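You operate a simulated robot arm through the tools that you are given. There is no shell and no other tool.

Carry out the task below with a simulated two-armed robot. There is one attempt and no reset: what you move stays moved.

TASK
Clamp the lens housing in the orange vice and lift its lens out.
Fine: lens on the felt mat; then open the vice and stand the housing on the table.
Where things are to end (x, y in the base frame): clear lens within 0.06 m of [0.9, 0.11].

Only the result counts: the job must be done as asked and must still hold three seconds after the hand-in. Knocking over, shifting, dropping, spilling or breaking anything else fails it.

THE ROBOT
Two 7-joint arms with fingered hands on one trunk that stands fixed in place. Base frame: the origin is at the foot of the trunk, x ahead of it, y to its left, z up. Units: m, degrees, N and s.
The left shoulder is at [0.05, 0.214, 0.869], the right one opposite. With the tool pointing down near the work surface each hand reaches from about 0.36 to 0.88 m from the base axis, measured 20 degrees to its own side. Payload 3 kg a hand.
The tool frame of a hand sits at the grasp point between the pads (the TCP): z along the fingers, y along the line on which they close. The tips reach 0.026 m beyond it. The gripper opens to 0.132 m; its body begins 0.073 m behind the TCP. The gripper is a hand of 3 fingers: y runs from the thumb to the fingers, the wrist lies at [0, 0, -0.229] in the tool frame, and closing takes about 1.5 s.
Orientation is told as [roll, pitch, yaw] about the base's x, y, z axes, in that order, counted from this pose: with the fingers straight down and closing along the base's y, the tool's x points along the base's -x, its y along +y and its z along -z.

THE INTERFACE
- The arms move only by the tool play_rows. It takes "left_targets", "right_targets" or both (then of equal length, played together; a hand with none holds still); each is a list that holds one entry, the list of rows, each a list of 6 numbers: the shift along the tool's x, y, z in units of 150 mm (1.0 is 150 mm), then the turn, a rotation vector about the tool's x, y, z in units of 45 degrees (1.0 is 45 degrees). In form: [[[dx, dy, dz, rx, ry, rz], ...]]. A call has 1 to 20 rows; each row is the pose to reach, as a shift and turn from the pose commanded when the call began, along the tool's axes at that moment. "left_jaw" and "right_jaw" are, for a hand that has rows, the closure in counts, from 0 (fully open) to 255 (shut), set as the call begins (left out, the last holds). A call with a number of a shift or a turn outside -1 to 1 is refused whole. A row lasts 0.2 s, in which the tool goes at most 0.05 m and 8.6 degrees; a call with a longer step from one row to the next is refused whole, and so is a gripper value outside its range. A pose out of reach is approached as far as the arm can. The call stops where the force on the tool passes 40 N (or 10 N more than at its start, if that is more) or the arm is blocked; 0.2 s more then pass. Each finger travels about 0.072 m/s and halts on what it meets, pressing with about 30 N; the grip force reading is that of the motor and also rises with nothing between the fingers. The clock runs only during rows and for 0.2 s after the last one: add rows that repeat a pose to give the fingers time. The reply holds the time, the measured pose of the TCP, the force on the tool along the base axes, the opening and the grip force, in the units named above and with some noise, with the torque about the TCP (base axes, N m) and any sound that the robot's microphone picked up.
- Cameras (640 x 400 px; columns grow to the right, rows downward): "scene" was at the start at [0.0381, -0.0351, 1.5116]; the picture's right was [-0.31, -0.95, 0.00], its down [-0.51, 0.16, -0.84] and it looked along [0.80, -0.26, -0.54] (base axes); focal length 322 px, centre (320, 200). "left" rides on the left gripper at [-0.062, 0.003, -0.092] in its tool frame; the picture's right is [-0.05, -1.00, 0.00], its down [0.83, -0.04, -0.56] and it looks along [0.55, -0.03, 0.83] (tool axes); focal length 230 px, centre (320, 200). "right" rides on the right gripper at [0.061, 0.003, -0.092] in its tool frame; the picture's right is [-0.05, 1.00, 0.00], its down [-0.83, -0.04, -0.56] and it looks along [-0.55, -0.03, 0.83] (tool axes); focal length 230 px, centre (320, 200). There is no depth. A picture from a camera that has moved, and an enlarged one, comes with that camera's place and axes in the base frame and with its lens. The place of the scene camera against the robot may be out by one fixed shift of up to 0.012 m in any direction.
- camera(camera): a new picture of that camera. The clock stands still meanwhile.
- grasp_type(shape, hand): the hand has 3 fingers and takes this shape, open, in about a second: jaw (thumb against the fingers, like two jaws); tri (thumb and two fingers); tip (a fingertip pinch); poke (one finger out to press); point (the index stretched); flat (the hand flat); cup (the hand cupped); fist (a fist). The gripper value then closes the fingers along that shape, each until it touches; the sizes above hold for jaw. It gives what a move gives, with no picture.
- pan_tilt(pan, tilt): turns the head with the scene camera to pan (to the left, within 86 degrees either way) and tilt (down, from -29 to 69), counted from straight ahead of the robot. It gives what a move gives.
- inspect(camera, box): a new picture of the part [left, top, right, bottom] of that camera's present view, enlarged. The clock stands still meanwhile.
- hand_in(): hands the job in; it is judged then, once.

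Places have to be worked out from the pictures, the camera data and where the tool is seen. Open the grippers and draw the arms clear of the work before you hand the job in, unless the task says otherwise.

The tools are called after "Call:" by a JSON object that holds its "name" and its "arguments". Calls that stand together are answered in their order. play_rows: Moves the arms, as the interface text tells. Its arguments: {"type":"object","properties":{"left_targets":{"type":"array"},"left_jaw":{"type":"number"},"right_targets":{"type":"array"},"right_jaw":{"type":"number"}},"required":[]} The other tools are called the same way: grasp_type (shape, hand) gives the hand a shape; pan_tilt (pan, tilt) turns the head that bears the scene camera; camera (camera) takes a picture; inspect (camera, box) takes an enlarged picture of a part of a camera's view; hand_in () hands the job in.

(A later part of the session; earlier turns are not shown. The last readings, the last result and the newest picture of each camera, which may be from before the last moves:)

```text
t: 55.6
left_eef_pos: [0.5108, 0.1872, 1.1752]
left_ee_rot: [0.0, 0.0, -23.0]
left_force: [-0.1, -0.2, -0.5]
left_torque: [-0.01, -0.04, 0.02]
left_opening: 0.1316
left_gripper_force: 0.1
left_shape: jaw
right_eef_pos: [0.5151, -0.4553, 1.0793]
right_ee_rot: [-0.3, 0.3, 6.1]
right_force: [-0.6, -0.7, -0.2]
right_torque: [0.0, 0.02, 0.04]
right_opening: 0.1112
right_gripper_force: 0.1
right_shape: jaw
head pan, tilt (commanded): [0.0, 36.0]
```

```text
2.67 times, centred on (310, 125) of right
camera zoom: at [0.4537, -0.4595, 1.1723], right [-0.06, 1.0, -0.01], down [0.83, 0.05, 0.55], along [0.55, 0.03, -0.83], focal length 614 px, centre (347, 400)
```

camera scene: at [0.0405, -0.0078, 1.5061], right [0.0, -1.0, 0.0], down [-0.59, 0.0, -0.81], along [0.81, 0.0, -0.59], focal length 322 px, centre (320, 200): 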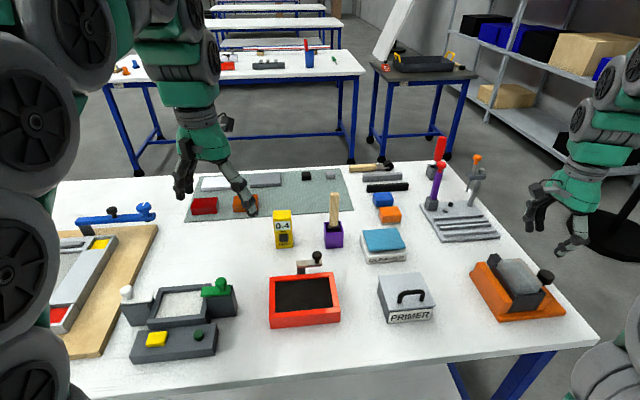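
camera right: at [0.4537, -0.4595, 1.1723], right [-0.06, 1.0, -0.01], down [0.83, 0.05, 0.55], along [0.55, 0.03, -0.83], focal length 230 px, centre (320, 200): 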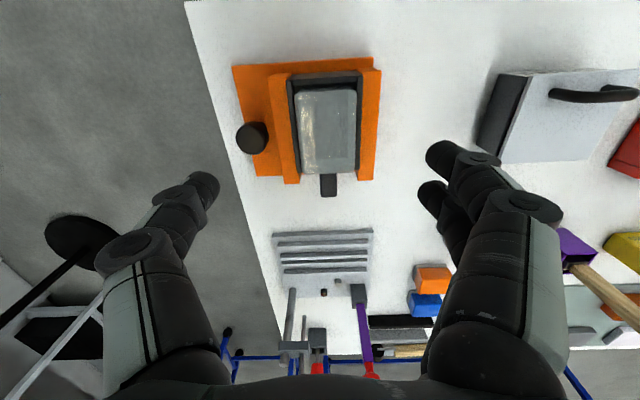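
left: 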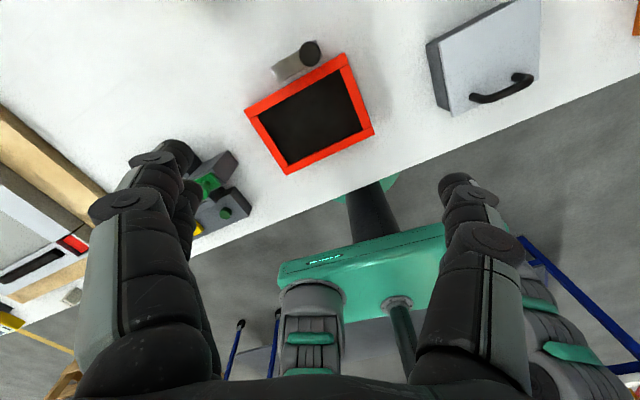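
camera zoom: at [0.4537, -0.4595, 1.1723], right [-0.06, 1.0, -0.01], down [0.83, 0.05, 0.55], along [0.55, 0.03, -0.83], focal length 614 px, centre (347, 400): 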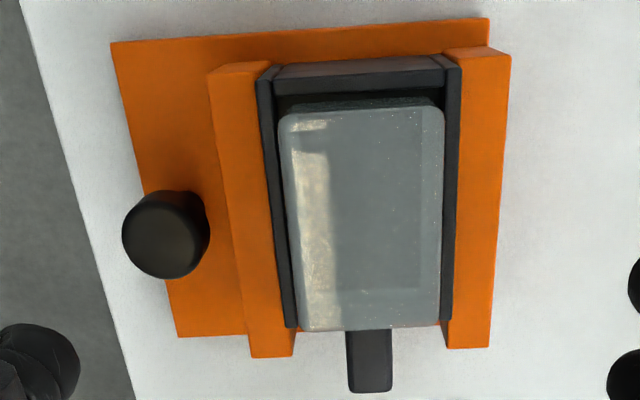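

The lens centre is at (0.524, -0.449), about 54 mm wide across the jaws. I descend with open fingers to TCP z≈0.966 so the tips reach ~16 mm down the exposed lens sides, above the housing rim.

Call:
{"name": "play_rows", "arguments": {"right_targets": [[[-0.02, 0.012, 0.15, 0, 0, 0], [-0.04, 0.024, 0.32, 0, 0, 0], [-0.064, 0.035, 0.48, 0, 0, 0], [-0.064, 0.035, 0.62, 0, 0, 0], [-0.064, 0.035, 0.7, 0, 0, 0], [-0.064, 0.035, 0.753, 0, 0, 0], [-0.064, 0.035, 0.753, 0, 0, 0]]]}}

Call:
{"name": "camera", "arguments": {"camera": "right"}}

Call:
{"name": "pan_tilt", "arguments": {"pan": -30, "tilt": 36}}

Call:
{"name": "camera", "arguments": {"camera": "scene"}}

```text
t: 57.2
left_eef_pos: [0.511, 0.1874, 1.1763]
left_ee_rot: [0.0, 0.1, -23.2]
left_force: [0.4, -0.7, -0.3]
left_torque: [0.01, 0.02, -0.01]
left_opening: 0.1321
left_gripper_force: 0.0
left_shape: jaw
right_eef_pos: [0.5231, -0.4499, 0.9656]
right_ee_rot: [-0.2, 0.4, 6.1]
right_force: [0.4, 0.5, 1.2]
right_torque: [-0.02, -0.02, -0.01]
right_opening: 0.1111
right_gripper_force: 0.1
right_shape: jaw
head pan, tilt (commanded): [0.0, 36.0]
```

```text
taken
camera right: at [0.4618, -0.4536, 1.0576], right [-0.05, 1.0, 0.0], down [0.83, 0.05, 0.55], along [0.55, 0.03, -0.83], focal length 230 px, centre (320, 200)
```

right: 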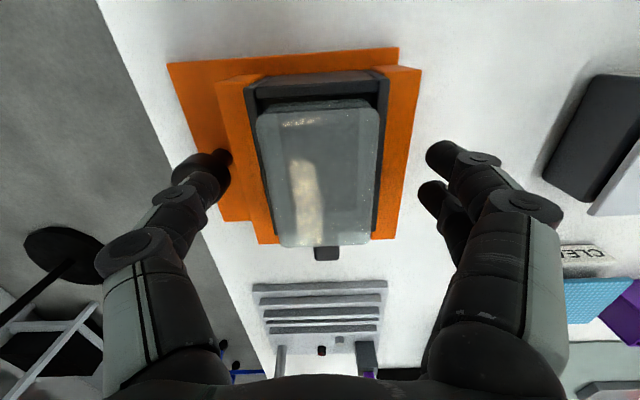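

```text
t: 58.2
left_eef_pos: [0.5107, 0.1882, 1.1764]
left_ee_rot: [0.0, 0.0, -23.0]
left_force: [-0.7, 0.5, 0.1]
left_torque: [-0.02, 0.02, 0.01]
left_opening: 0.1319
left_gripper_force: 0.1
left_shape: jaw
right_eef_pos: [0.5235, -0.4498, 0.9654]
right_ee_rot: [-0.2, 0.3, 6.1]
right_force: [-0.4, -0.6, -1.4]
right_torque: [-0.02, -0.02, 0.0]
right_opening: 0.1109
right_gripper_force: 0.1
right_shape: jaw
head pan, tilt (commanded): [-30.0, 36.0]
```

```text
taken
camera scene: at [0.0288, -0.0514, 1.5061], right [-0.5, -0.87, 0.0], down [-0.51, 0.29, -0.81], along [0.7, -0.4, -0.59], focal length 322 px, centre (320, 200)
```

scene: 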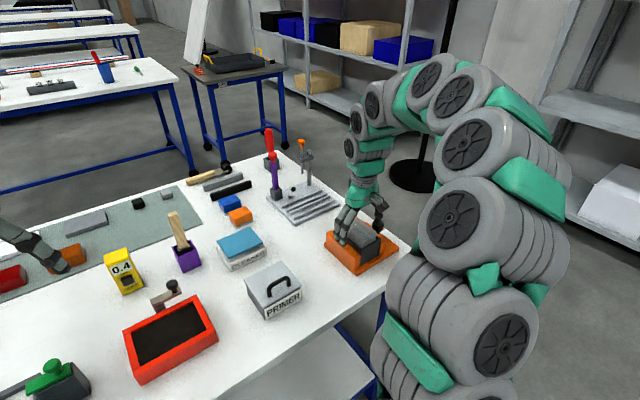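

Call:
{"name": "inspect", "arguments": {"camera": "scene", "box": [310, 180, 420, 290]}}

Call:
{"name": "inspect", "arguments": {"camera": "right", "box": [140, 60, 500, 280]}}

```text
3.64 times, centred on (365, 235) of scene
camera zoom: at [0.0288, -0.0514, 1.5061], right [-0.5, -0.87, 0.0], down [-0.51, 0.29, -0.81], along [0.7, -0.4, -0.59], focal length 1170 px, centre (156, 73)
```

zoom: 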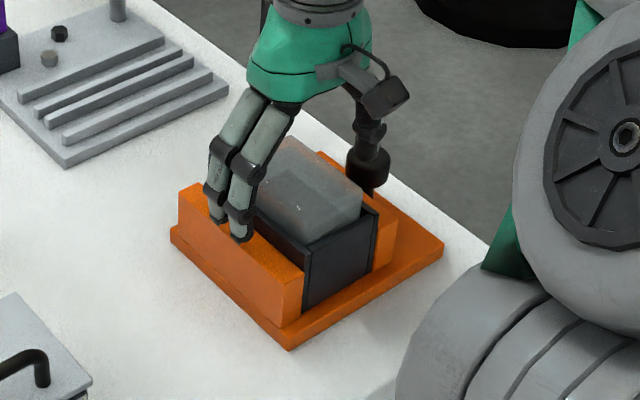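

```text
1.78 times, centred on (320, 170) of right
camera zoom: at [0.4618, -0.4536, 1.0578], right [-0.05, 1.0, 0.0], down [0.83, 0.05, 0.55], along [0.55, 0.03, -0.83], focal length 409 px, centre (320, 253)
```

zoom: 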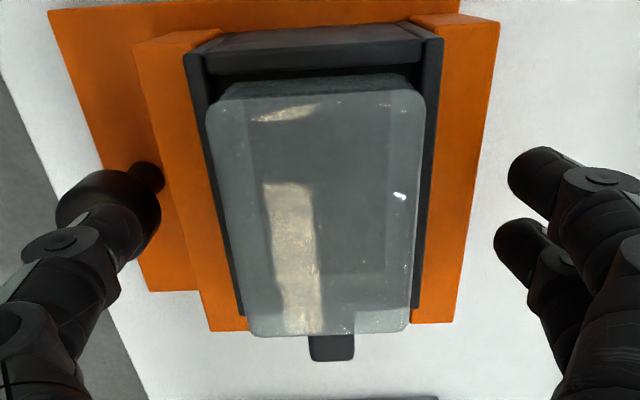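

Fingers straddle the lens with clearance. I close on the lens sides.

Call:
{"name": "play_rows", "arguments": {"right_targets": [[[0, 0, 0, 0, 0, 0], [0, 0, 0, 0, 0, 0], [0, 0, 0, 0, 0, 0], [0, 0, 0, 0, 0, 0], [0, 0, 0, 0, 0, 0], [0, 0, 0, 0, 0, 0]]], "right_jaw": 200}}

Call:
{"name": "inspect", "arguments": {"camera": "right", "box": [140, 60, 500, 280]}}

Call:
{"name": "inspect", "arguments": {"camera": "scene", "box": [310, 180, 420, 290]}}

```text
t: 59.6
left_eef_pos: [0.5098, 0.1881, 1.1767]
left_ee_rot: [0.0, 0.0, -23.1]
left_force: [-1.0, 0.5, -0.1]
left_torque: [-0.01, 0.0, 0.03]
left_opening: 0.132
left_gripper_force: 0.0
left_shape: jaw
right_eef_pos: [0.5233, -0.451, 0.965]
right_ee_rot: [-0.3, 0.2, 6.2]
right_force: [0.9, 0.1, 0.1]
right_torque: [0.01, -0.02, -0.03]
right_opening: 0.0494
right_gripper_force: 30.0
right_shape: jaw
head pan, tilt (commanded): [-30.0, 36.0]
```

```text
1.78 times, centred on (320, 170) of right
camera zoom: at [0.4618, -0.4536, 1.0578], right [-0.05, 1.0, 0.0], down [0.83, 0.05, 0.55], along [0.55, 0.03, -0.83], focal length 409 px, centre (320, 253)
```

zoom: 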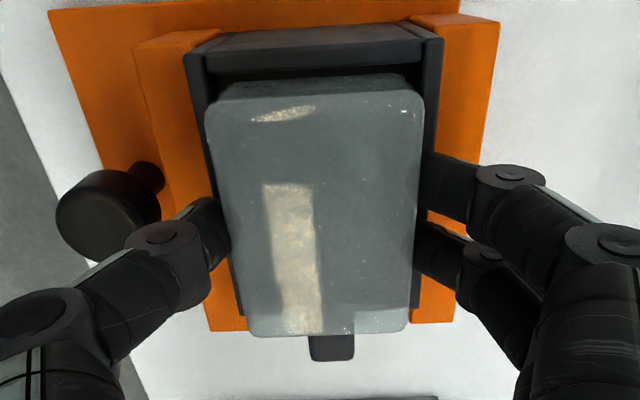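

```text
3.64 times, centred on (365, 235) of scene
camera zoom: at [0.0288, -0.0515, 1.5061], right [-0.5, -0.87, 0.0], down [-0.51, 0.29, -0.81], along [0.7, -0.4, -0.59], focal length 1170 px, centre (156, 73)
```

zoom: 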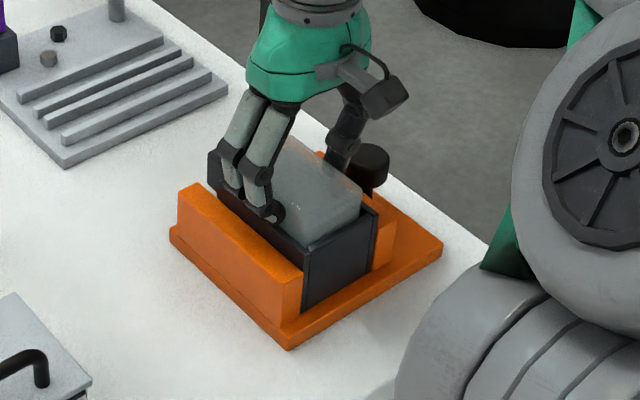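

The lens is gripped (opening 0.049, 30 N, no net force). I lift gently 12 mm and watch the force and housing.

Call:
{"name": "play_rows", "arguments": {"right_targets": [[[0, 0, -0.02, 0, 0, 0], [0, 0, -0.05, 0, 0, 0], [0, 0, -0.08, 0, 0, 0]]]}}

Call:
{"name": "inspect", "arguments": {"camera": "scene", "box": [310, 180, 420, 290]}}

```text
t: 60.4
left_eef_pos: [0.5114, 0.1885, 1.1757]
left_ee_rot: [0.0, 0.0, -23.1]
left_force: [-0.1, -0.7, -0.3]
left_torque: [0.0, 0.0, -0.02]
left_opening: 0.1319
left_gripper_force: 0.1
left_shape: jaw
right_eef_pos: [0.5235, -0.4501, 0.9769]
right_ee_rot: [-0.3, 0.3, 6.1]
right_force: [-0.8, 0.3, -0.2]
right_torque: [0.0, 0.0, 0.03]
right_opening: 0.0492
right_gripper_force: 30.6
right_shape: jaw
head pan, tilt (commanded): [-30.0, 36.0]
```

```text
3.64 times, centred on (365, 235) of scene
camera zoom: at [0.0288, -0.0515, 1.5061], right [-0.5, -0.87, 0.0], down [-0.51, 0.29, -0.81], along [0.7, -0.4, -0.59], focal length 1170 px, centre (156, 73)
```

zoom: 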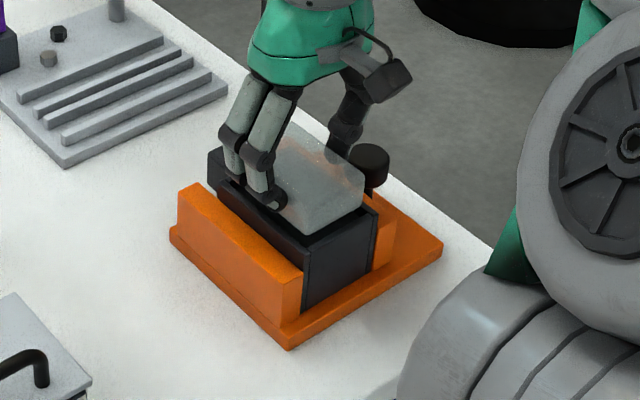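

The lens is coming out smoothly with the housing staying put. I continue lifting straight up.

Call:
{"name": "play_rows", "arguments": {"right_targets": [[[0, 0, -0.07, 0, 0, 0], [0, 0, -0.14, 0, 0, 0], [0, 0, -0.21, 0, 0, 0], [0, 0, -0.3, 0, 0, 0], [0, 0, -0.4, 0, 0, 0]]]}}

Call:
{"name": "inspect", "arguments": {"camera": "scene", "box": [310, 160, 420, 290]}}

Call:
{"name": "camera", "arguments": {"camera": "right"}}

```text
t: 61.6
left_eef_pos: [0.5107, 0.1873, 1.1763]
left_ee_rot: [0.0, 0.0, -23.1]
left_force: [0.5, -0.4, -0.5]
left_torque: [0.0, 0.01, 0.01]
left_opening: 0.1318
left_gripper_force: 0.0
left_shape: jaw
right_eef_pos: [0.5218, -0.4495, 1.0371]
right_ee_rot: [-0.2, 0.4, 6.1]
right_force: [1.0, -0.3, -1.6]
right_torque: [0.02, -0.05, 0.0]
right_opening: 0.0495
right_gripper_force: 29.8
right_shape: jaw
head pan, tilt (commanded): [-30.0, 36.0]
```

```text
3.08 times, centred on (365, 225) of scene
camera zoom: at [0.0288, -0.0515, 1.5061], right [-0.5, -0.87, 0.0], down [-0.51, 0.29, -0.81], along [0.7, -0.4, -0.59], focal length 990 px, centre (182, 123)
```

zoom: 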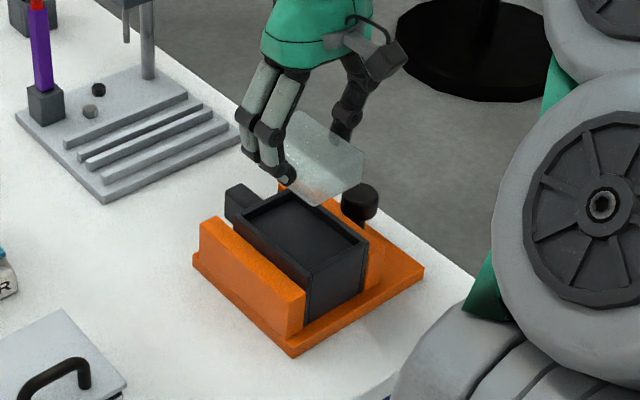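

```text
taken
camera right: at [0.4612, -0.4526, 1.1298], right [-0.05, 1.0, 0.0], down [0.83, 0.05, 0.55], along [0.55, 0.03, -0.84], focal length 230 px, centre (320, 200)
```

right: 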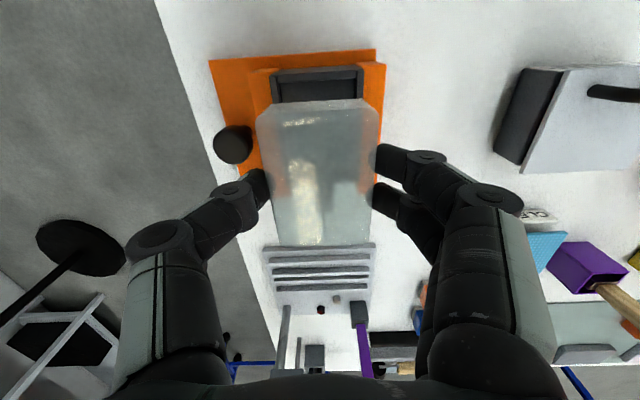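

The lens is fully out and the housing stayed clamped. I zoom in on the lens to gauge its thickness before carrying.

Call:
{"name": "inspect", "arguments": {"camera": "scene", "box": [345, 190, 395, 240]}}

```text
8.00 times, centred on (370, 215) of scene
camera zoom: at [0.0288, -0.0515, 1.5061], right [-0.5, -0.87, 0.0], down [-0.51, 0.29, -0.81], along [0.7, -0.4, -0.59], focal length 2573 px, centre (-80, 80)
```

zoom: 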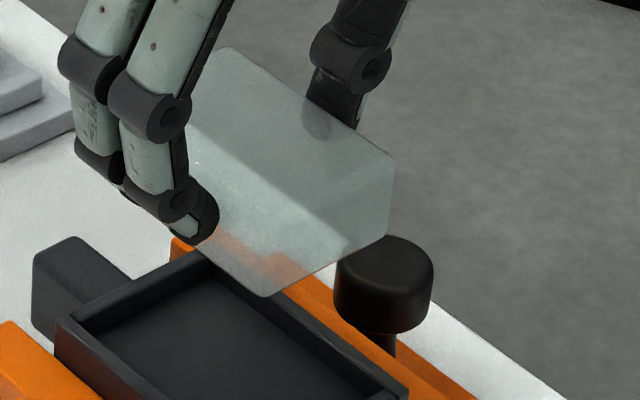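

The lens is ≈29 mm thick, so its underside is ~38 mm below the TCP. I lift it to z≈1.16 and at the same time move the left arm further left to clear the set-down area.

Call:
{"name": "play_rows", "arguments": {"left_targets": [[[0.11, 0.17, 0, 0, 0, 0], [0.22, 0.34, -0.05, 0, 0, 0], [0.33, 0.51, -0.1, 0, 0, 0], [0.44, 0.68, -0.1, 0, 0, 0], [0.55, 0.85, -0.1, 0, 0, 0], [0.55, 0.85, -0.1, 0, 0, 0]]], "right_targets": [[[0, 0, -0.13, 0, 0, 0], [0, 0, -0.3, 0, 0, 0], [0, 0, -0.48, 0, 0, 0], [0, 0, -0.66, 0, 0, 0], [0, 0, -0.8, 0, 0, 0], [0, 0, -0.8, 0, 0, 0]]]}}

Call:
{"name": "play_rows", "arguments": {"left_targets": [[[0.11, 0.17, 0, 0, 0, 0], [0.22, 0.34, 0, 0, 0, 0], [0.33, 0.51, 0, 0, 0, 0], [0.44, 0.68, 0, 0, 0, 0], [0.5, 0.75, 0, 0, 0, 0], [0.5, 0.75, 0, 0, 0, 0]]]}}

Call:
{"name": "pan_tilt", "arguments": {"pan": 0, "tilt": 40}}

Call:
{"name": "camera", "arguments": {"camera": "scene"}}

```text
t: 63.0
left_eef_pos: [0.4844, 0.3387, 1.1912]
left_ee_rot: [0.0, 0.0, -23.1]
left_force: [-0.5, 0.8, -0.5]
left_torque: [0.0, 0.02, 0.0]
left_opening: 0.1319
left_gripper_force: 0.1
left_shape: jaw
right_eef_pos: [0.5248, -0.4495, 1.1598]
right_ee_rot: [-0.2, 0.3, 6.2]
right_force: [0.5, 0.7, -1.4]
right_torque: [0.02, -0.01, -0.01]
right_opening: 0.0497
right_gripper_force: 29.9
right_shape: jaw
head pan, tilt (commanded): [-30.0, 36.0]
```

```text
t: 64.4
left_eef_pos: [0.4575, 0.471, 1.1898]
left_ee_rot: [0.0, 0.0, -23.0]
left_force: [1.0, 0.1, 0.3]
left_torque: [0.0, 0.01, 0.0]
left_opening: 0.1323
left_gripper_force: 0.0
left_shape: jaw
right_eef_pos: [0.5258, -0.4506, 1.1579]
right_ee_rot: [-0.3, 0.3, 6.1]
right_force: [0.4, -0.1, -1.4]
right_torque: [0.04, -0.02, 0.0]
right_opening: 0.0494
right_gripper_force: 30.1
right_shape: jaw
head pan, tilt (commanded): [-30.0, 36.0]
```

```text
t: 65.3
left_eef_pos: [0.4575, 0.4701, 1.1903]
left_ee_rot: [-0.1, -0.1, -23.1]
left_force: [0.5, 0.4, 0.1]
left_torque: [-0.03, 0.05, 0.0]
left_opening: 0.1318
left_gripper_force: 0.0
left_shape: jaw
right_eef_pos: [0.5253, -0.4495, 1.1581]
right_ee_rot: [-0.4, 0.2, 6.2]
right_force: [0.0, 1.0, -2.0]
right_torque: [0.01, 0.01, 0.0]
right_opening: 0.0496
right_gripper_force: 29.4
right_shape: jaw
head pan, tilt (commanded): [0.0, 40.0]
```

```text
taken
camera scene: at [0.038, -0.0078, 1.5001], right [0.0, -1.0, 0.0], down [-0.64, 0.0, -0.77], along [0.77, 0.0, -0.64], focal length 322 px, centre (320, 200)
```

scene: 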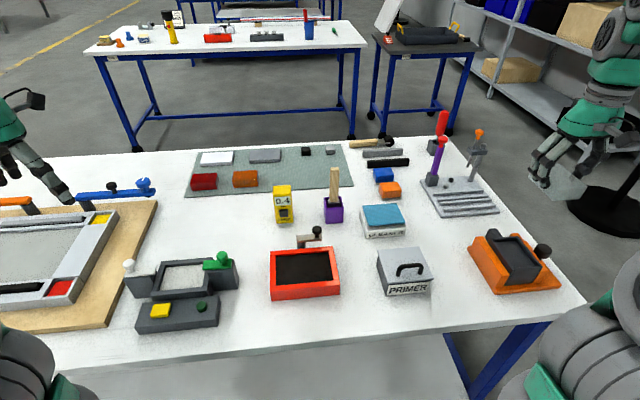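

The lens is held securely (weight ≈1.5 N). I carry it across at z≈1.16, well above the brush and crank, toward (0.66, 0.24).

Call:
{"name": "play_rows", "arguments": {"right_targets": [[[-0.05, 0.15, 0, 0, 0, 0], [-0.1, 0.34, -0.05, 0, 0, 0], [-0.16, 0.53, -0.1, 0, 0, 0], [-0.22, 0.72, -0.1, 0, 0, 0], [-0.28, 0.9, -0.1, 0, 0, 0]]]}}

Call:
{"name": "play_rows", "arguments": {"right_targets": [[[-0.05, 0.18, 0, 0, 0, 0], [-0.1, 0.36, 0, 0, 0, 0], [-0.16, 0.54, 0, 0, 0, 0], [-0.22, 0.72, 0, 0, 0, 0], [-0.28, 0.9, 0, 0, 0, 0]]]}}

Call:
{"name": "play_rows", "arguments": {"right_targets": [[[-0.05, 0.18, 0, 0, 0, 0], [-0.1, 0.36, 0, 0, 0, 0], [-0.16, 0.54, 0, 0, 0, 0], [-0.22, 0.72, 0, 0, 0, 0], [-0.28, 0.9, 0, 0, 0, 0]]]}}

Call:
{"name": "camera", "arguments": {"camera": "scene"}}

```text
t: 66.5
left_eef_pos: [0.4573, 0.4698, 1.19]
left_ee_rot: [-0.1, 0.0, -23.1]
left_force: [-0.1, 0.8, -0.1]
left_torque: [0.01, 0.0, 0.04]
left_opening: 0.1319
left_gripper_force: 0.0
left_shape: jaw
right_eef_pos: [0.5516, -0.308, 1.1731]
right_ee_rot: [-0.4, 0.3, 6.1]
right_force: [-0.2, -0.1, -1.5]
right_torque: [0.0, 0.02, 0.02]
right_opening: 0.0494
right_gripper_force: 29.8
right_shape: jaw
head pan, tilt (commanded): [0.0, 40.0]
```

```text
t: 67.7
left_eef_pos: [0.4578, 0.4699, 1.189]
left_ee_rot: [-0.1, 0.0, -23.1]
left_force: [-0.3, 0.2, 0.1]
left_torque: [-0.03, -0.01, 0.01]
left_opening: 0.1319
left_gripper_force: 0.1
left_shape: jaw
right_eef_pos: [0.5788, -0.1712, 1.1701]
right_ee_rot: [-0.2, 0.3, 6.1]
right_force: [0.2, -0.6, -1.8]
right_torque: [-0.02, 0.01, -0.01]
right_opening: 0.0495
right_gripper_force: 29.6
right_shape: jaw
head pan, tilt (commanded): [0.0, 40.0]
```

```text
t: 68.9
left_eef_pos: [0.4557, 0.4705, 1.1907]
left_ee_rot: [-0.1, 0.0, -23.1]
left_force: [0.8, -0.4, 0.4]
left_torque: [-0.01, 0.01, -0.01]
left_opening: 0.132
left_gripper_force: 0.0
left_shape: jaw
right_eef_pos: [0.6061, -0.0314, 1.1699]
right_ee_rot: [-0.3, 0.4, 6.1]
right_force: [-0.5, 0.7, -1.8]
right_torque: [0.01, -0.01, -0.02]
right_opening: 0.0494
right_gripper_force: 30.2
right_shape: jaw
head pan, tilt (commanded): [0.0, 40.0]
```

```text
taken
camera scene: at [0.038, -0.0077, 1.5001], right [0.0, -1.0, 0.0], down [-0.64, 0.0, -0.77], along [0.77, 0.0, -0.64], focal length 322 px, centre (320, 200)
```

scene: 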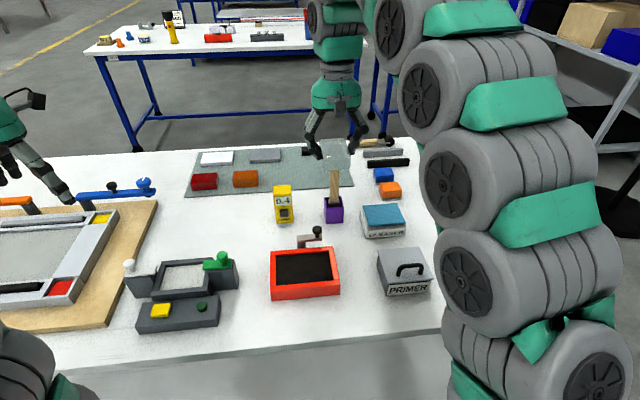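

The arm travels elbow-high with good clearance. I continue the remaining way to (0.66, 0.24).

Call:
{"name": "play_rows", "arguments": {"right_targets": [[[-0.05, 0.18, 0, 0, 0, 0], [-0.1, 0.36, 0, 0, 0, 0], [-0.16, 0.54, 0, 0, 0, 0], [-0.22, 0.72, 0, 0, 0, 0], [-0.28, 0.9, 0, 0, 0, 0]]]}}

Call:
{"name": "play_rows", "arguments": {"right_targets": [[[-0.05, 0.18, 0, 0, 0, 0], [-0.1, 0.36, 0, 0, 0, 0], [-0.16, 0.54, 0, 0, 0, 0], [-0.22, 0.72, 0, 0, 0, 0], [-0.28, 0.88, 0, 0, 0, 0], [-0.28, 0.88, 0, 0, 0, 0]]]}}

Call:
{"name": "camera", "arguments": {"camera": "scene"}}

Call:
{"name": "camera", "arguments": {"camera": "right"}}

```text
t: 70.1
left_eef_pos: [0.4576, 0.4704, 1.1904]
left_ee_rot: [0.1, 0.0, -23.1]
left_force: [0.4, 0.1, -0.1]
left_torque: [0.01, -0.01, 0.02]
left_opening: 0.1321
left_gripper_force: 0.1
left_shape: jaw
right_eef_pos: [0.6196, 0.0982, 1.1424]
right_ee_rot: [-0.2, 0.3, 6.1]
right_force: [-0.1, -0.3, -0.7]
right_torque: [0.04, 0.01, -0.02]
right_opening: 0.0493
right_gripper_force: 30.0
right_shape: jaw
right hand out of reach, approached as far as the arm can: row 3, 4, 5
head pan, tilt (commanded): [0.0, 40.0]
```

```text
t: 71.5
left_eef_pos: [0.4567, 0.4708, 1.1894]
left_ee_rot: [-0.1, 0.0, -23.1]
left_force: [0.7, -0.4, 0.5]
left_torque: [-0.04, 0.02, 0.0]
left_opening: 0.1321
left_gripper_force: 0.0
left_shape: jaw
right_eef_pos: [0.6094, 0.1665, 1.114]
right_ee_rot: [-0.4, 0.3, 6.0]
right_force: [-1.5, 0.7, -1.1]
right_torque: [0.0, -0.01, 0.0]
right_opening: 0.0494
right_gripper_force: 29.9
right_shape: jaw
right hand out of reach, approached as far as the arm can: row 1, 2, 3, 4, 5, 6
head pan, tilt (commanded): [0.0, 40.0]
```

```text
taken
camera scene: at [0.038, -0.0077, 1.5001], right [0.0, -1.0, 0.0], down [-0.64, 0.0, -0.77], along [0.77, 0.0, -0.64], focal length 322 px, centre (320, 200)
```

scene: 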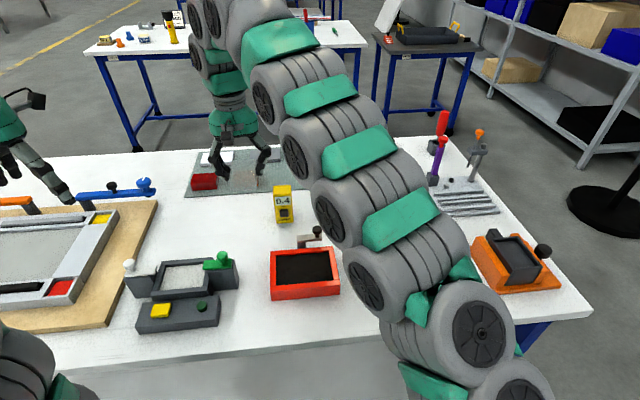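

```text
taken
camera right: at [0.5482, 0.163, 1.2069], right [-0.05, 1.0, 0.0], down [0.83, 0.05, 0.55], along [0.55, 0.03, -0.83], focal length 230 px, centre (320, 200)
```

right: 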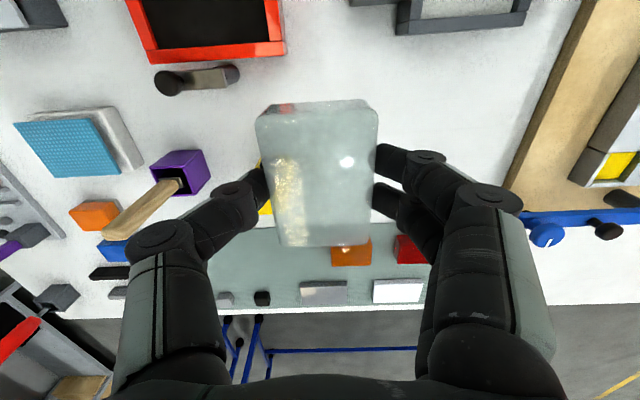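

The arm runs out of reach at that height, but lower is nearer. I descend diagonally to about (0.625, 0.215, 0.964) over the free table area.

Call:
{"name": "play_rows", "arguments": {"right_targets": [[[-0.023, 0.052, 0.167, 0, 0, 0], [-0.047, 0.104, 0.333, 0, 0, 0], [-0.07, 0.155, 0.5, 0, 0, 0], [-0.093, 0.207, 0.667, 0, 0, 0], [-0.117, 0.26, 0.833, 0, 0, 0], [-0.14, 0.31, 1.0, 0, 0, 0], [-0.14, 0.31, 1.0, 0, 0, 0]]]}}

Call:
{"name": "camera", "arguments": {"camera": "scene"}}

Call:
{"name": "camera", "arguments": {"camera": "right"}}

```text
t: 73.1
left_eef_pos: [0.4572, 0.4707, 1.1896]
left_ee_rot: [0.0, 0.0, -23.2]
left_force: [0.3, -0.4, -0.5]
left_torque: [0.0, 0.02, -0.01]
left_opening: 0.1317
left_gripper_force: 0.0
left_shape: jaw
right_eef_pos: [0.6246, 0.2151, 0.9666]
right_ee_rot: [-0.1, 0.3, 6.1]
right_force: [0.2, -0.1, -2.0]
right_torque: [0.0, 0.0, 0.01]
right_opening: 0.0492
right_gripper_force: 30.0
right_shape: jaw
head pan, tilt (commanded): [0.0, 40.0]
```

```text
taken
camera scene: at [0.038, -0.0077, 1.5001], right [0.0, -1.0, 0.0], down [-0.64, 0.0, -0.77], along [0.77, 0.0, -0.64], focal length 322 px, centre (320, 200)
```

scene: 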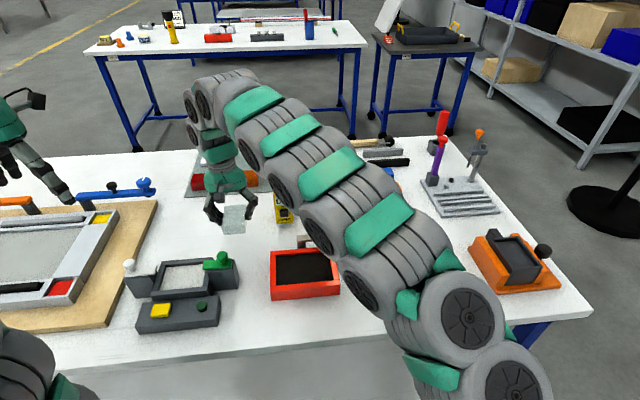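

```text
taken
camera right: at [0.5626, 0.2108, 1.0584], right [-0.05, 1.0, 0.0], down [0.83, 0.05, 0.55], along [0.55, 0.03, -0.83], focal length 230 px, centre (320, 200)
```

right: 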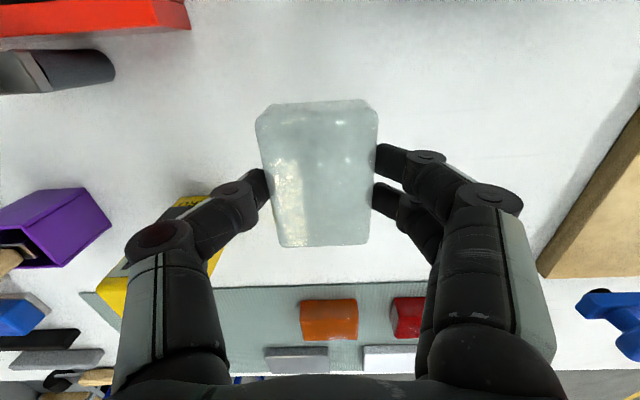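

The lens hangs level over the clear table, with timer and other items well aside. I lower to just above the table, then touch down in small steps.

Call:
{"name": "play_rows", "arguments": {"right_targets": [[[0, 0, 0.12, 0, 0, 0], [0, 0, 0.24, 0, 0, 0], [0, 0, 0.34, 0, 0, 0], [0, 0, 0.41, 0, 0, 0], [0, 0, 0.41, 0, 0, 0]]]}}

Call:
{"name": "play_rows", "arguments": {"right_targets": [[[0, 0, 0.01, 0, 0, 0], [0, 0, 0.02, 0, 0, 0], [0, 0, 0.03, 0, 0, 0]]]}}

```text
t: 74.3
left_eef_pos: [0.4582, 0.472, 1.1899]
left_ee_rot: [0.0, 0.0, -23.1]
left_force: [-0.1, -0.5, 1.1]
left_torque: [0.0, -0.03, 0.0]
left_opening: 0.132
left_gripper_force: 0.0
left_shape: jaw
right_eef_pos: [0.6226, 0.2137, 0.9029]
right_ee_rot: [-0.2, 0.3, 6.2]
right_force: [-0.3, -0.5, -2.1]
right_torque: [0.01, -0.03, 0.01]
right_opening: 0.0492
right_gripper_force: 29.8
right_shape: jaw
head pan, tilt (commanded): [0.0, 40.0]
```

```text
t: 75.1
left_eef_pos: [0.4581, 0.47, 1.1899]
left_ee_rot: [0.1, 0.0, -23.2]
left_force: [-0.4, -0.4, -0.3]
left_torque: [-0.05, -0.04, -0.01]
left_opening: 0.1319
left_gripper_force: 0.1
left_shape: jaw
right_eef_pos: [0.6246, 0.2131, 0.8987]
right_ee_rot: [-0.2, 0.3, 6.1]
right_force: [-1.9, 0.3, 8.2]
right_torque: [0.07, 0.03, 0.0]
right_opening: 0.0491
right_gripper_force: 30.2
right_shape: jaw
head pan, tilt (commanded): [0.0, 40.0]
```

Touchdown detected (8 N) at TCP z≈0.899. I open the fingers to release the lens.

Call:
{"name": "play_rows", "arguments": {"right_targets": [[[0, 0, -0.007, 0, 0, 0], [0, 0, -0.007, 0, 0, 0], [0, 0, -0.007, 0, 0, 0], [0, 0, -0.007, 0, 0, 0], [0, 0, -0.007, 0, 0, 0]]], "right_jaw": 60}}

Call:
{"name": "camera", "arguments": {"camera": "right"}}

```text
t: 76.3
left_eef_pos: [0.4567, 0.4699, 1.1912]
left_ee_rot: [0.1, 0.0, -23.0]
left_force: [-0.2, -0.3, -0.3]
left_torque: [0.0, 0.02, -0.01]
left_opening: 0.1318
left_gripper_force: 0.0
left_shape: jaw
right_eef_pos: [0.6247, 0.2117, 0.9007]
right_ee_rot: [-0.3, 0.2, 6.0]
right_force: [-0.5, -0.1, -0.1]
right_torque: [0.01, 0.02, 0.0]
right_opening: 0.1009
right_gripper_force: 0.0
right_shape: jaw
head pan, tilt (commanded): [0.0, 40.0]
```

```text
taken
camera right: at [0.5635, 0.2092, 0.9926], right [-0.05, 1.0, 0.0], down [0.83, 0.05, 0.55], along [0.55, 0.03, -0.83], focal length 230 px, centre (320, 200)
```

right: 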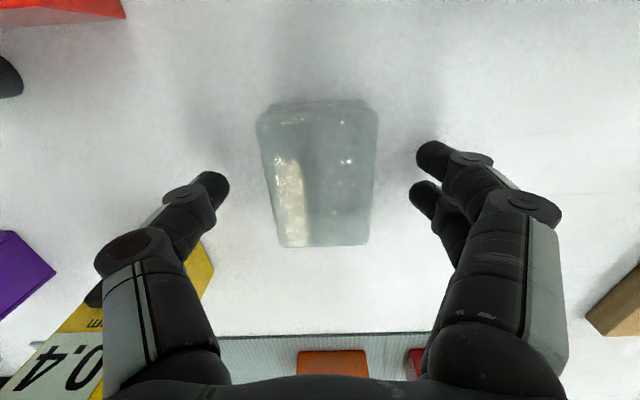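

The lens rests on the table, free of the fingers, at about (0.625, 0.213). I raise the right hand straight up and then bring it back to the right side.

Call:
{"name": "play_rows", "arguments": {"right_targets": [[[0, 0, -0.1, 0, 0, 0], [0, 0, -0.3, 0, 0, 0], [0, 0, -0.5, 0, 0, 0], [0, 0, -0.75, 0, 0, 0], [0, 0, -1.0, 0, 0, 0]]]}}

Call:
{"name": "play_rows", "arguments": {"right_targets": [[[0.06, -0.2, -0.1, 0, 0, 0], [0.12, -0.4, -0.2, 0, 0, 0], [0.2, -0.6, -0.3, 0, 0, 0], [0.25, -0.75, -0.4, 0, 0, 0], [0.3, -0.9, -0.4, 0, 0, 0]]]}}

Call:
{"name": "play_rows", "arguments": {"right_targets": [[[0.06, -0.2, -0.1, 0, 0, 0], [0.12, -0.4, -0.2, 0, 0, 0], [0.2, -0.6, -0.3, 0, 0, 0], [0.25, -0.75, -0.3, 0, 0, 0], [0.3, -0.95, -0.3, 0, 0, 0]]]}}

Call:
{"name": "camera", "arguments": {"camera": "scene"}}

```text
t: 77.5
left_eef_pos: [0.4565, 0.4703, 1.1887]
left_ee_rot: [0.0, 0.0, -23.1]
left_force: [-0.7, -0.1, 0.2]
left_torque: [-0.01, 0.0, 0.02]
left_opening: 0.1319
left_gripper_force: 0.1
left_shape: jaw
right_eef_pos: [0.6252, 0.215, 1.0503]
right_ee_rot: [-0.4, 0.3, 6.1]
right_force: [-0.1, -0.5, -0.9]
right_torque: [0.0, -0.03, -0.01]
right_opening: 0.1005
right_gripper_force: 0.0
right_shape: jaw
head pan, tilt (commanded): [0.0, 40.0]
```

```text
t: 78.7
left_eef_pos: [0.4572, 0.4708, 1.1885]
left_ee_rot: [0.0, 0.0, -23.0]
left_force: [-0.9, -0.1, 0.4]
left_torque: [0.01, 0.0, 0.0]
left_opening: 0.1319
left_gripper_force: 0.2
left_shape: jaw
right_eef_pos: [0.5939, 0.074, 1.1111]
right_ee_rot: [-0.4, 0.2, 6.1]
right_force: [0.0, 0.1, 1.1]
right_torque: [-0.01, 0.03, -0.02]
right_opening: 0.1005
right_gripper_force: 0.1
right_shape: jaw
head pan, tilt (commanded): [0.0, 40.0]
```

```text
t: 79.9
left_eef_pos: [0.4567, 0.4707, 1.1894]
left_ee_rot: [0.0, -0.1, -23.1]
left_force: [-0.8, 0.2, 0.4]
left_torque: [0.02, -0.02, 0.01]
left_opening: 0.1317
left_gripper_force: 0.1
left_shape: jaw
right_eef_pos: [0.5648, -0.0701, 1.156]
right_ee_rot: [-0.4, 0.3, 6.1]
right_force: [0.5, 0.1, 1.2]
right_torque: [-0.02, 0.01, 0.0]
right_opening: 0.1008
right_gripper_force: 0.1
right_shape: jaw
head pan, tilt (commanded): [0.0, 40.0]
```

```text
taken
camera scene: at [0.038, -0.0077, 1.5001], right [0.0, -1.0, 0.0], down [-0.64, 0.0, -0.77], along [0.77, 0.0, -0.64], focal length 322 px, centre (320, 200)
```

scene: 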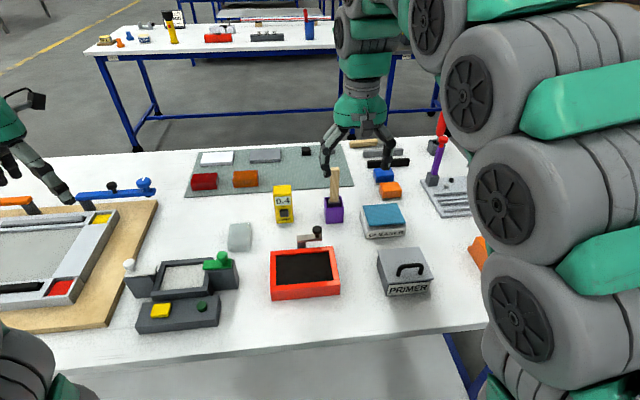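

The lens sits cleanly on the table. I bring the right hand the rest of the way back over the right side of the table.

Call:
{"name": "play_rows", "arguments": {"right_targets": [[[0.06, -0.2, 0, 0, 0, 0], [0.12, -0.4, 0, 0, 0, 0], [0.2, -0.6, 0, 0, 0, 0], [0.25, -0.75, 0, 0, 0, 0], [0.3, -0.95, 0, 0, 0, 0]]]}}

Call:
{"name": "play_rows", "arguments": {"right_targets": [[[0.06, -0.2, 0, 0, 0, 0], [0.12, -0.4, 0, 0, 0, 0], [0.2, -0.6, 0, 0, 0, 0], [0.25, -0.75, 0, 0, 0, 0], [0.3, -0.95, 0, 0, 0, 0]]]}}

Call:
{"name": "inspect", "arguments": {"camera": "scene", "box": [170, 140, 370, 265]}}

```text
t: 81.1
left_eef_pos: [0.457, 0.4713, 1.1892]
left_ee_rot: [-0.1, 0.0, -23.1]
left_force: [-0.1, 0.0, 0.1]
left_torque: [0.01, 0.0, 0.01]
left_opening: 0.132
left_gripper_force: 0.1
left_shape: jaw
right_eef_pos: [0.5376, -0.2191, 1.1576]
right_ee_rot: [-0.3, 0.3, 6.2]
right_force: [0.7, 0.3, 0.7]
right_torque: [0.02, 0.0, -0.01]
right_opening: 0.1007
right_gripper_force: 0.1
right_shape: jaw
head pan, tilt (commanded): [0.0, 40.0]
```

```text
t: 82.3
left_eef_pos: [0.4567, 0.4704, 1.1903]
left_ee_rot: [0.0, 0.0, -23.1]
left_force: [0.4, -0.5, 0.1]
left_torque: [-0.01, -0.02, -0.05]
left_opening: 0.1317
left_gripper_force: 0.0
left_shape: jaw
right_eef_pos: [0.5082, -0.3647, 1.1573]
right_ee_rot: [-0.2, 0.3, 6.1]
right_force: [-0.6, -0.9, 0.1]
right_torque: [-0.02, -0.01, -0.03]
right_opening: 0.1006
right_gripper_force: 0.1
right_shape: jaw
head pan, tilt (commanded): [0.0, 40.0]
```

```text
3.20 times, centred on (270, 202) of scene
camera zoom: at [0.038, -0.0077, 1.5001], right [0.0, -1.0, 0.0], down [-0.64, 0.0, -0.77], along [0.77, 0.0, -0.64], focal length 1029 px, centre (480, 192)
```

zoom: 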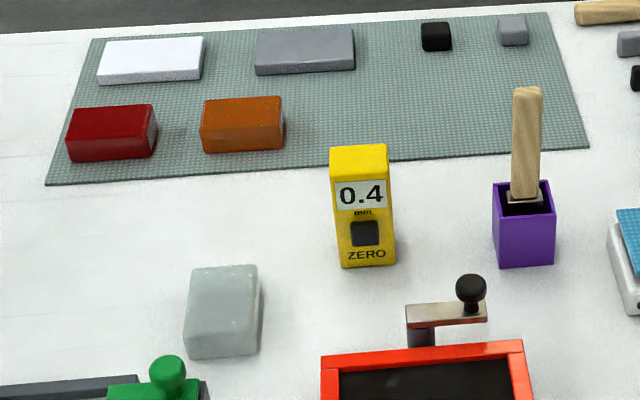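

The lens lies at about (0.625, 0.213), consistent with the hand's reading. Now I bring the left hand over it, turning to yaw 6° and pitching the fingers 25° forward (needed for the far reach to the mat) – first half of the move.

Call:
{"name": "play_rows", "arguments": {"left_targets": [[[-0.16, -0.12, 0.06, 0, 0, 0], [-0.32, -0.24, 0.12, 0, 0, 0], [-0.48, -0.37, 0.18, 0, 0, 0], [-0.64, -0.5, 0.24, 0, 0, 0], [-0.78, -0.61, 0.3, 0, 0, 0]]]}}

Call:
{"name": "play_rows", "arguments": {"left_targets": [[[-0.13, -0.1, 0.05, -0.0235, -0.0907, -0.106], [-0.26, -0.2, 0.1, -0.047, -0.1813, -0.212], [-0.39, -0.3, 0.15, -0.0705, -0.272, -0.318], [-0.52, -0.4, 0.2, -0.094, -0.3627, -0.424], [-0.65, -0.5, 0.25, -0.1175, -0.4533, -0.53], [-0.774, -0.605, 0.3, -0.141, -0.544, -0.636], [-0.774, -0.605, 0.3, -0.141, -0.544, -0.636]]]}}

Call:
{"name": "camera", "arguments": {"camera": "left"}}

Call:
{"name": "camera", "arguments": {"camera": "scene"}}

```text
t: 83.5
left_eef_pos: [0.5303, 0.3391, 1.1444]
left_ee_rot: [-0.1, 0.0, -23.1]
left_force: [-0.3, 1.0, -0.1]
left_torque: [0.0, 0.0, 0.02]
left_opening: 0.132
left_gripper_force: 0.1
left_shape: jaw
right_eef_pos: [0.5072, -0.365, 1.1586]
right_ee_rot: [-0.2, 0.3, 6.0]
right_force: [0.7, -0.7, 0.0]
right_torque: [-0.02, 0.02, 0.01]
right_opening: 0.1006
right_gripper_force: 0.0
right_shape: jaw
head pan, tilt (commanded): [0.0, 40.0]
```

```text
t: 85.1
left_eef_pos: [0.6011, 0.212, 1.0987]
left_ee_rot: [-0.1, -25.2, 6.2]
left_force: [-1.0, 0.0, 0.7]
left_torque: [-0.01, 0.03, 0.03]
left_opening: 0.1318
left_gripper_force: 0.0
left_shape: jaw
right_eef_pos: [0.5083, -0.3649, 1.1575]
right_ee_rot: [-0.3, 0.3, 6.1]
right_force: [-0.6, 0.4, -0.2]
right_torque: [0.0, 0.0, -0.03]
right_opening: 0.1007
right_gripper_force: 0.0
right_shape: jaw
head pan, tilt (commanded): [0.0, 40.0]
```

```text
taken
camera left: at [0.6183, 0.2182, 1.2097], right [0.15, -0.99, 0.02], down [-0.98, -0.15, 0.15], along [-0.15, -0.05, -0.99], focal length 230 px, centre (320, 200)
```

left: 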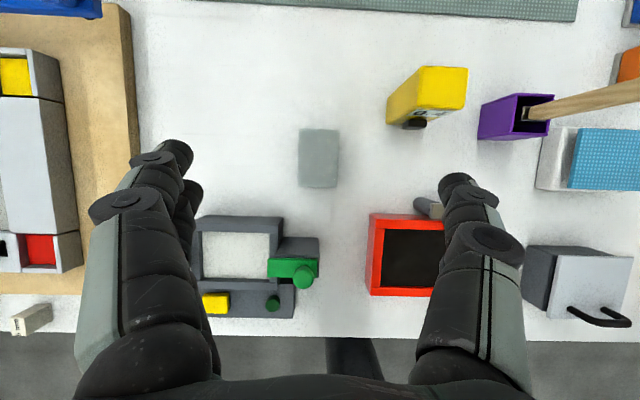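

```text
taken
camera scene: at [0.038, -0.0077, 1.5001], right [0.0, -1.0, 0.0], down [-0.64, 0.0, -0.77], along [0.77, 0.0, -0.64], focal length 322 px, centre (320, 200)
```

scene: 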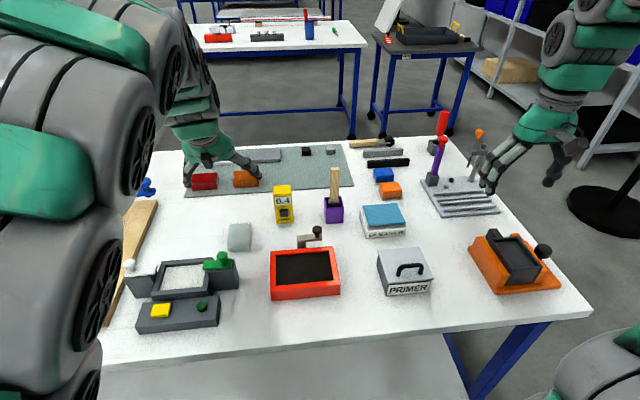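

The left camera gives a near top-down view: lens centre at (0.627, 0.212), aligned with the hand. I narrow the fingers to ~0.1 m and descend to z≈0.96 first.

Call:
{"name": "play_rows", "arguments": {"left_targets": [[[0.056, -0.001, 0.145, 0, 0, 0], [0.112, -0.002, 0.289, 0, 0, 0], [0.168, -0.004, 0.434, 0, 0, 0], [0.223, -0.005, 0.578, 0, 0, 0], [0.279, -0.006, 0.723, 0, 0, 0], [0.335, -0.007, 0.867, 0, 0, 0], [0.335, -0.007, 0.867, 0, 0, 0]]], "left_jaw": 60}}

Call:
{"name": "camera", "arguments": {"camera": "left"}}

```text
t: 86.7
left_eef_pos: [0.6104, 0.2128, 0.9612]
left_ee_rot: [-0.1, -25.0, 6.0]
left_force: [0.7, 0.7, -0.3]
left_torque: [0.01, -0.02, 0.01]
left_opening: 0.1014
left_gripper_force: 0.0
left_shape: jaw
right_eef_pos: [0.5079, -0.3654, 1.1578]
right_ee_rot: [-0.3, 0.3, 6.1]
right_force: [0.6, 0.3, 0.7]
right_torque: [-0.03, -0.01, -0.02]
right_opening: 0.1007
right_gripper_force: 0.1
right_shape: jaw
head pan, tilt (commanded): [0.0, 40.0]
```

```text
taken
camera left: at [0.6266, 0.2182, 1.0715], right [0.15, -0.99, 0.02], down [-0.98, -0.15, 0.15], along [-0.15, -0.04, -0.99], focal length 230 px, centre (320, 200)
```

left: 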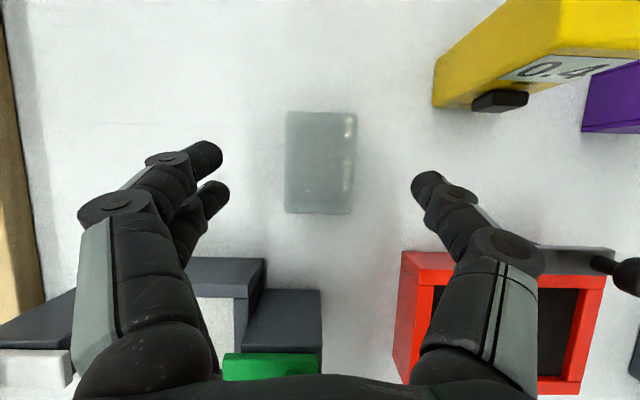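

Well centred. I lower the left hand to z≈0.897 so the tips are around the lens's mid-height.

Call:
{"name": "play_rows", "arguments": {"left_targets": [[[0.035, -0.002, 0.1, 0, 0, 0], [0.07, -0.004, 0.2, 0, 0, 0], [0.106, -0.005, 0.305, 0, 0, 0], [0.13, -0.007, 0.37, 0, 0, 0], [0.141, -0.007, 0.407, 0, 0, 0], [0.141, -0.007, 0.407, 0, 0, 0]]]}}

Call:
{"name": "camera", "arguments": {"camera": "left"}}

Call:
{"name": "inspect", "arguments": {"camera": "scene", "box": [180, 180, 300, 280]}}

```text
t: 88.1
left_eef_pos: [0.6178, 0.2114, 0.8988]
left_ee_rot: [-0.1, -25.1, 6.1]
left_force: [-0.5, -0.6, 0.8]
left_torque: [0.0, 0.06, -0.01]
left_opening: 0.1012
left_gripper_force: 0.0
left_shape: jaw
right_eef_pos: [0.5079, -0.3648, 1.157]
right_ee_rot: [-0.3, 0.3, 6.0]
right_force: [0.2, -0.5, -0.3]
right_torque: [0.0, -0.01, 0.02]
right_opening: 0.1007
right_gripper_force: 0.2
right_shape: jaw
head pan, tilt (commanded): [0.0, 40.0]
```

```text
taken
camera left: at [0.6341, 0.2178, 1.0084], right [0.15, -0.99, 0.02], down [-0.98, -0.15, 0.15], along [-0.15, -0.04, -0.99], focal length 230 px, centre (320, 200)
```

left: 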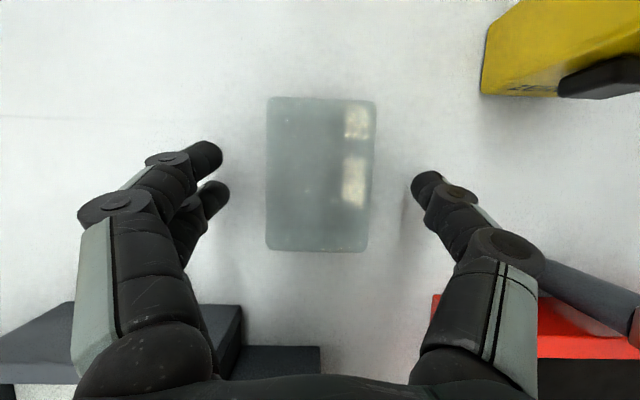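

```text
4.00 times, centred on (240, 230) of scene
camera zoom: at [0.038, -0.0077, 1.5001], right [0.0, -1.0, 0.0], down [-0.64, 0.0, -0.77], along [0.77, 0.0, -0.64], focal length 1287 px, centre (640, 80)
```

zoom: 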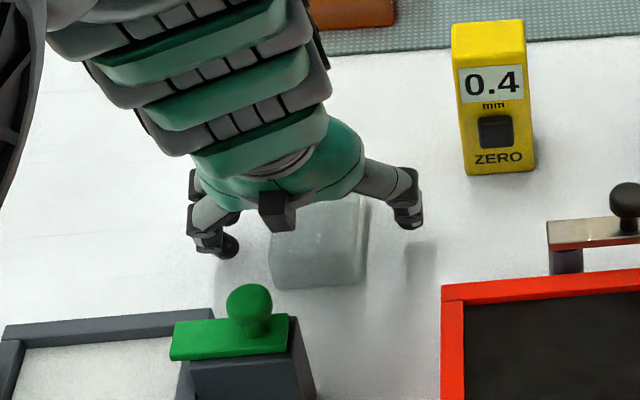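

Fingers are on both sides of the lens at its middle. I close on it.

Call:
{"name": "play_rows", "arguments": {"left_targets": [[[0, 0, 0, 0, 0, 0], [0, 0, 0, 0, 0, 0], [0, 0, 0, 0, 0, 0], [0, 0, 0, 0, 0, 0], [0, 0, 0, 0, 0, 0], [0, 0, 0, 0, 0, 0]]], "left_jaw": 200}}

Call:
{"name": "camera", "arguments": {"camera": "left"}}

```text
t: 89.5
left_eef_pos: [0.6171, 0.2119, 0.898]
left_ee_rot: [0.1, -25.0, 6.0]
left_force: [-0.1, -0.4, 1.1]
left_torque: [0.02, 0.0, 0.01]
left_opening: 0.0494
left_gripper_force: 29.9
left_shape: jaw
right_eef_pos: [0.5074, -0.3646, 1.1589]
right_ee_rot: [-0.3, 0.4, 6.2]
right_force: [0.0, 0.4, 0.1]
right_torque: [-0.01, -0.03, 0.0]
right_opening: 0.1009
right_gripper_force: 0.1
right_shape: jaw
head pan, tilt (commanded): [0.0, 40.0]
```

```text
taken
camera left: at [0.6341, 0.2179, 1.0083], right [0.15, -0.99, 0.02], down [-0.98, -0.15, 0.15], along [-0.15, -0.04, -0.99], focal length 230 px, centre (320, 200)
```

left: 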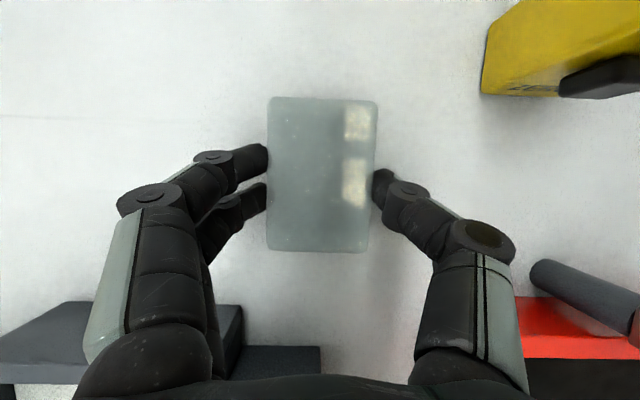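

Left hand holds the lens (30 N grip). I lift it straight up to z≈1.03 and then move forward past the timer.

Call:
{"name": "play_rows", "arguments": {"left_targets": [[[-0.04, 0, -0.08, 0, 0, 0], [-0.12, 0, -0.25, 0, 0, 0], [-0.2, 0, -0.43, 0, 0, 0], [-0.29, 0, -0.62, 0, 0, 0], [-0.38, 0, -0.816, 0, 0, 0], [-0.38, 0, -0.816, 0, 0, 0]]]}}

Call:
{"name": "play_rows", "arguments": {"left_targets": [[[-0.13, -0.04, 0.06, 0, 0, 0], [-0.29, -0.08, 0.135, 0, 0, 0], [-0.46, -0.13, 0.215, 0, 0, 0], [-0.63, -0.18, 0.293, 0, 0, 0], [-0.787, -0.225, 0.367, 0, 0, 0], [-0.787, -0.225, 0.367, 0, 0, 0]]]}}

Call:
{"name": "camera", "arguments": {"camera": "scene"}}

Call:
{"name": "camera", "arguments": {"camera": "left"}}

```text
t: 90.9
left_eef_pos: [0.6195, 0.2121, 1.0337]
left_ee_rot: [0.0, -25.0, 6.0]
left_force: [0.3, 0.2, -1.4]
left_torque: [-0.01, 0.02, 0.01]
left_opening: 0.0495
left_gripper_force: 30.4
left_shape: jaw
right_eef_pos: [0.5082, -0.3648, 1.1564]
right_ee_rot: [-0.3, 0.4, 6.1]
right_force: [0.0, -0.2, 0.5]
right_torque: [0.02, 0.02, -0.02]
right_opening: 0.1008
right_gripper_force: 0.2
right_shape: jaw
head pan, tilt (commanded): [0.0, 40.0]
```

```text
t: 92.3
left_eef_pos: [0.7515, 0.1911, 1.033]
left_ee_rot: [-0.1, -24.9, 6.0]
left_force: [-0.1, -0.1, -2.2]
left_torque: [0.01, 0.01, -0.03]
left_opening: 0.0493
left_gripper_force: 30.0
left_shape: jaw
right_eef_pos: [0.5086, -0.3655, 1.1571]
right_ee_rot: [-0.3, 0.4, 6.1]
right_force: [0.3, 0.4, 0.3]
right_torque: [-0.01, 0.01, 0.0]
right_opening: 0.1007
right_gripper_force: 0.0
right_shape: jaw
head pan, tilt (commanded): [0.0, 40.0]
```

```text
taken
camera scene: at [0.038, -0.0077, 1.5001], right [0.0, -1.0, 0.0], down [-0.64, 0.0, -0.77], along [0.77, 0.0, -0.64], focal length 322 px, centre (320, 200)
```

scene: 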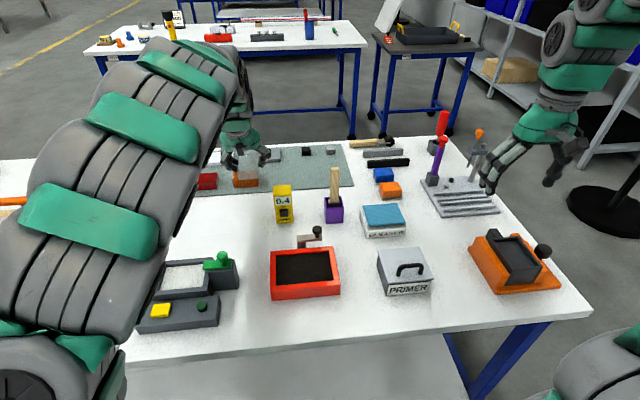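

```text
taken
camera left: at [0.7678, 0.1977, 1.1431], right [0.15, -0.99, 0.02], down [-0.98, -0.15, 0.15], along [-0.15, -0.04, -0.99], focal length 230 px, centre (320, 200)
```

left: 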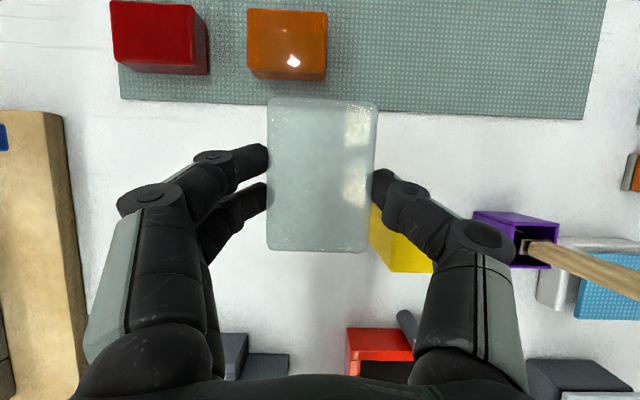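

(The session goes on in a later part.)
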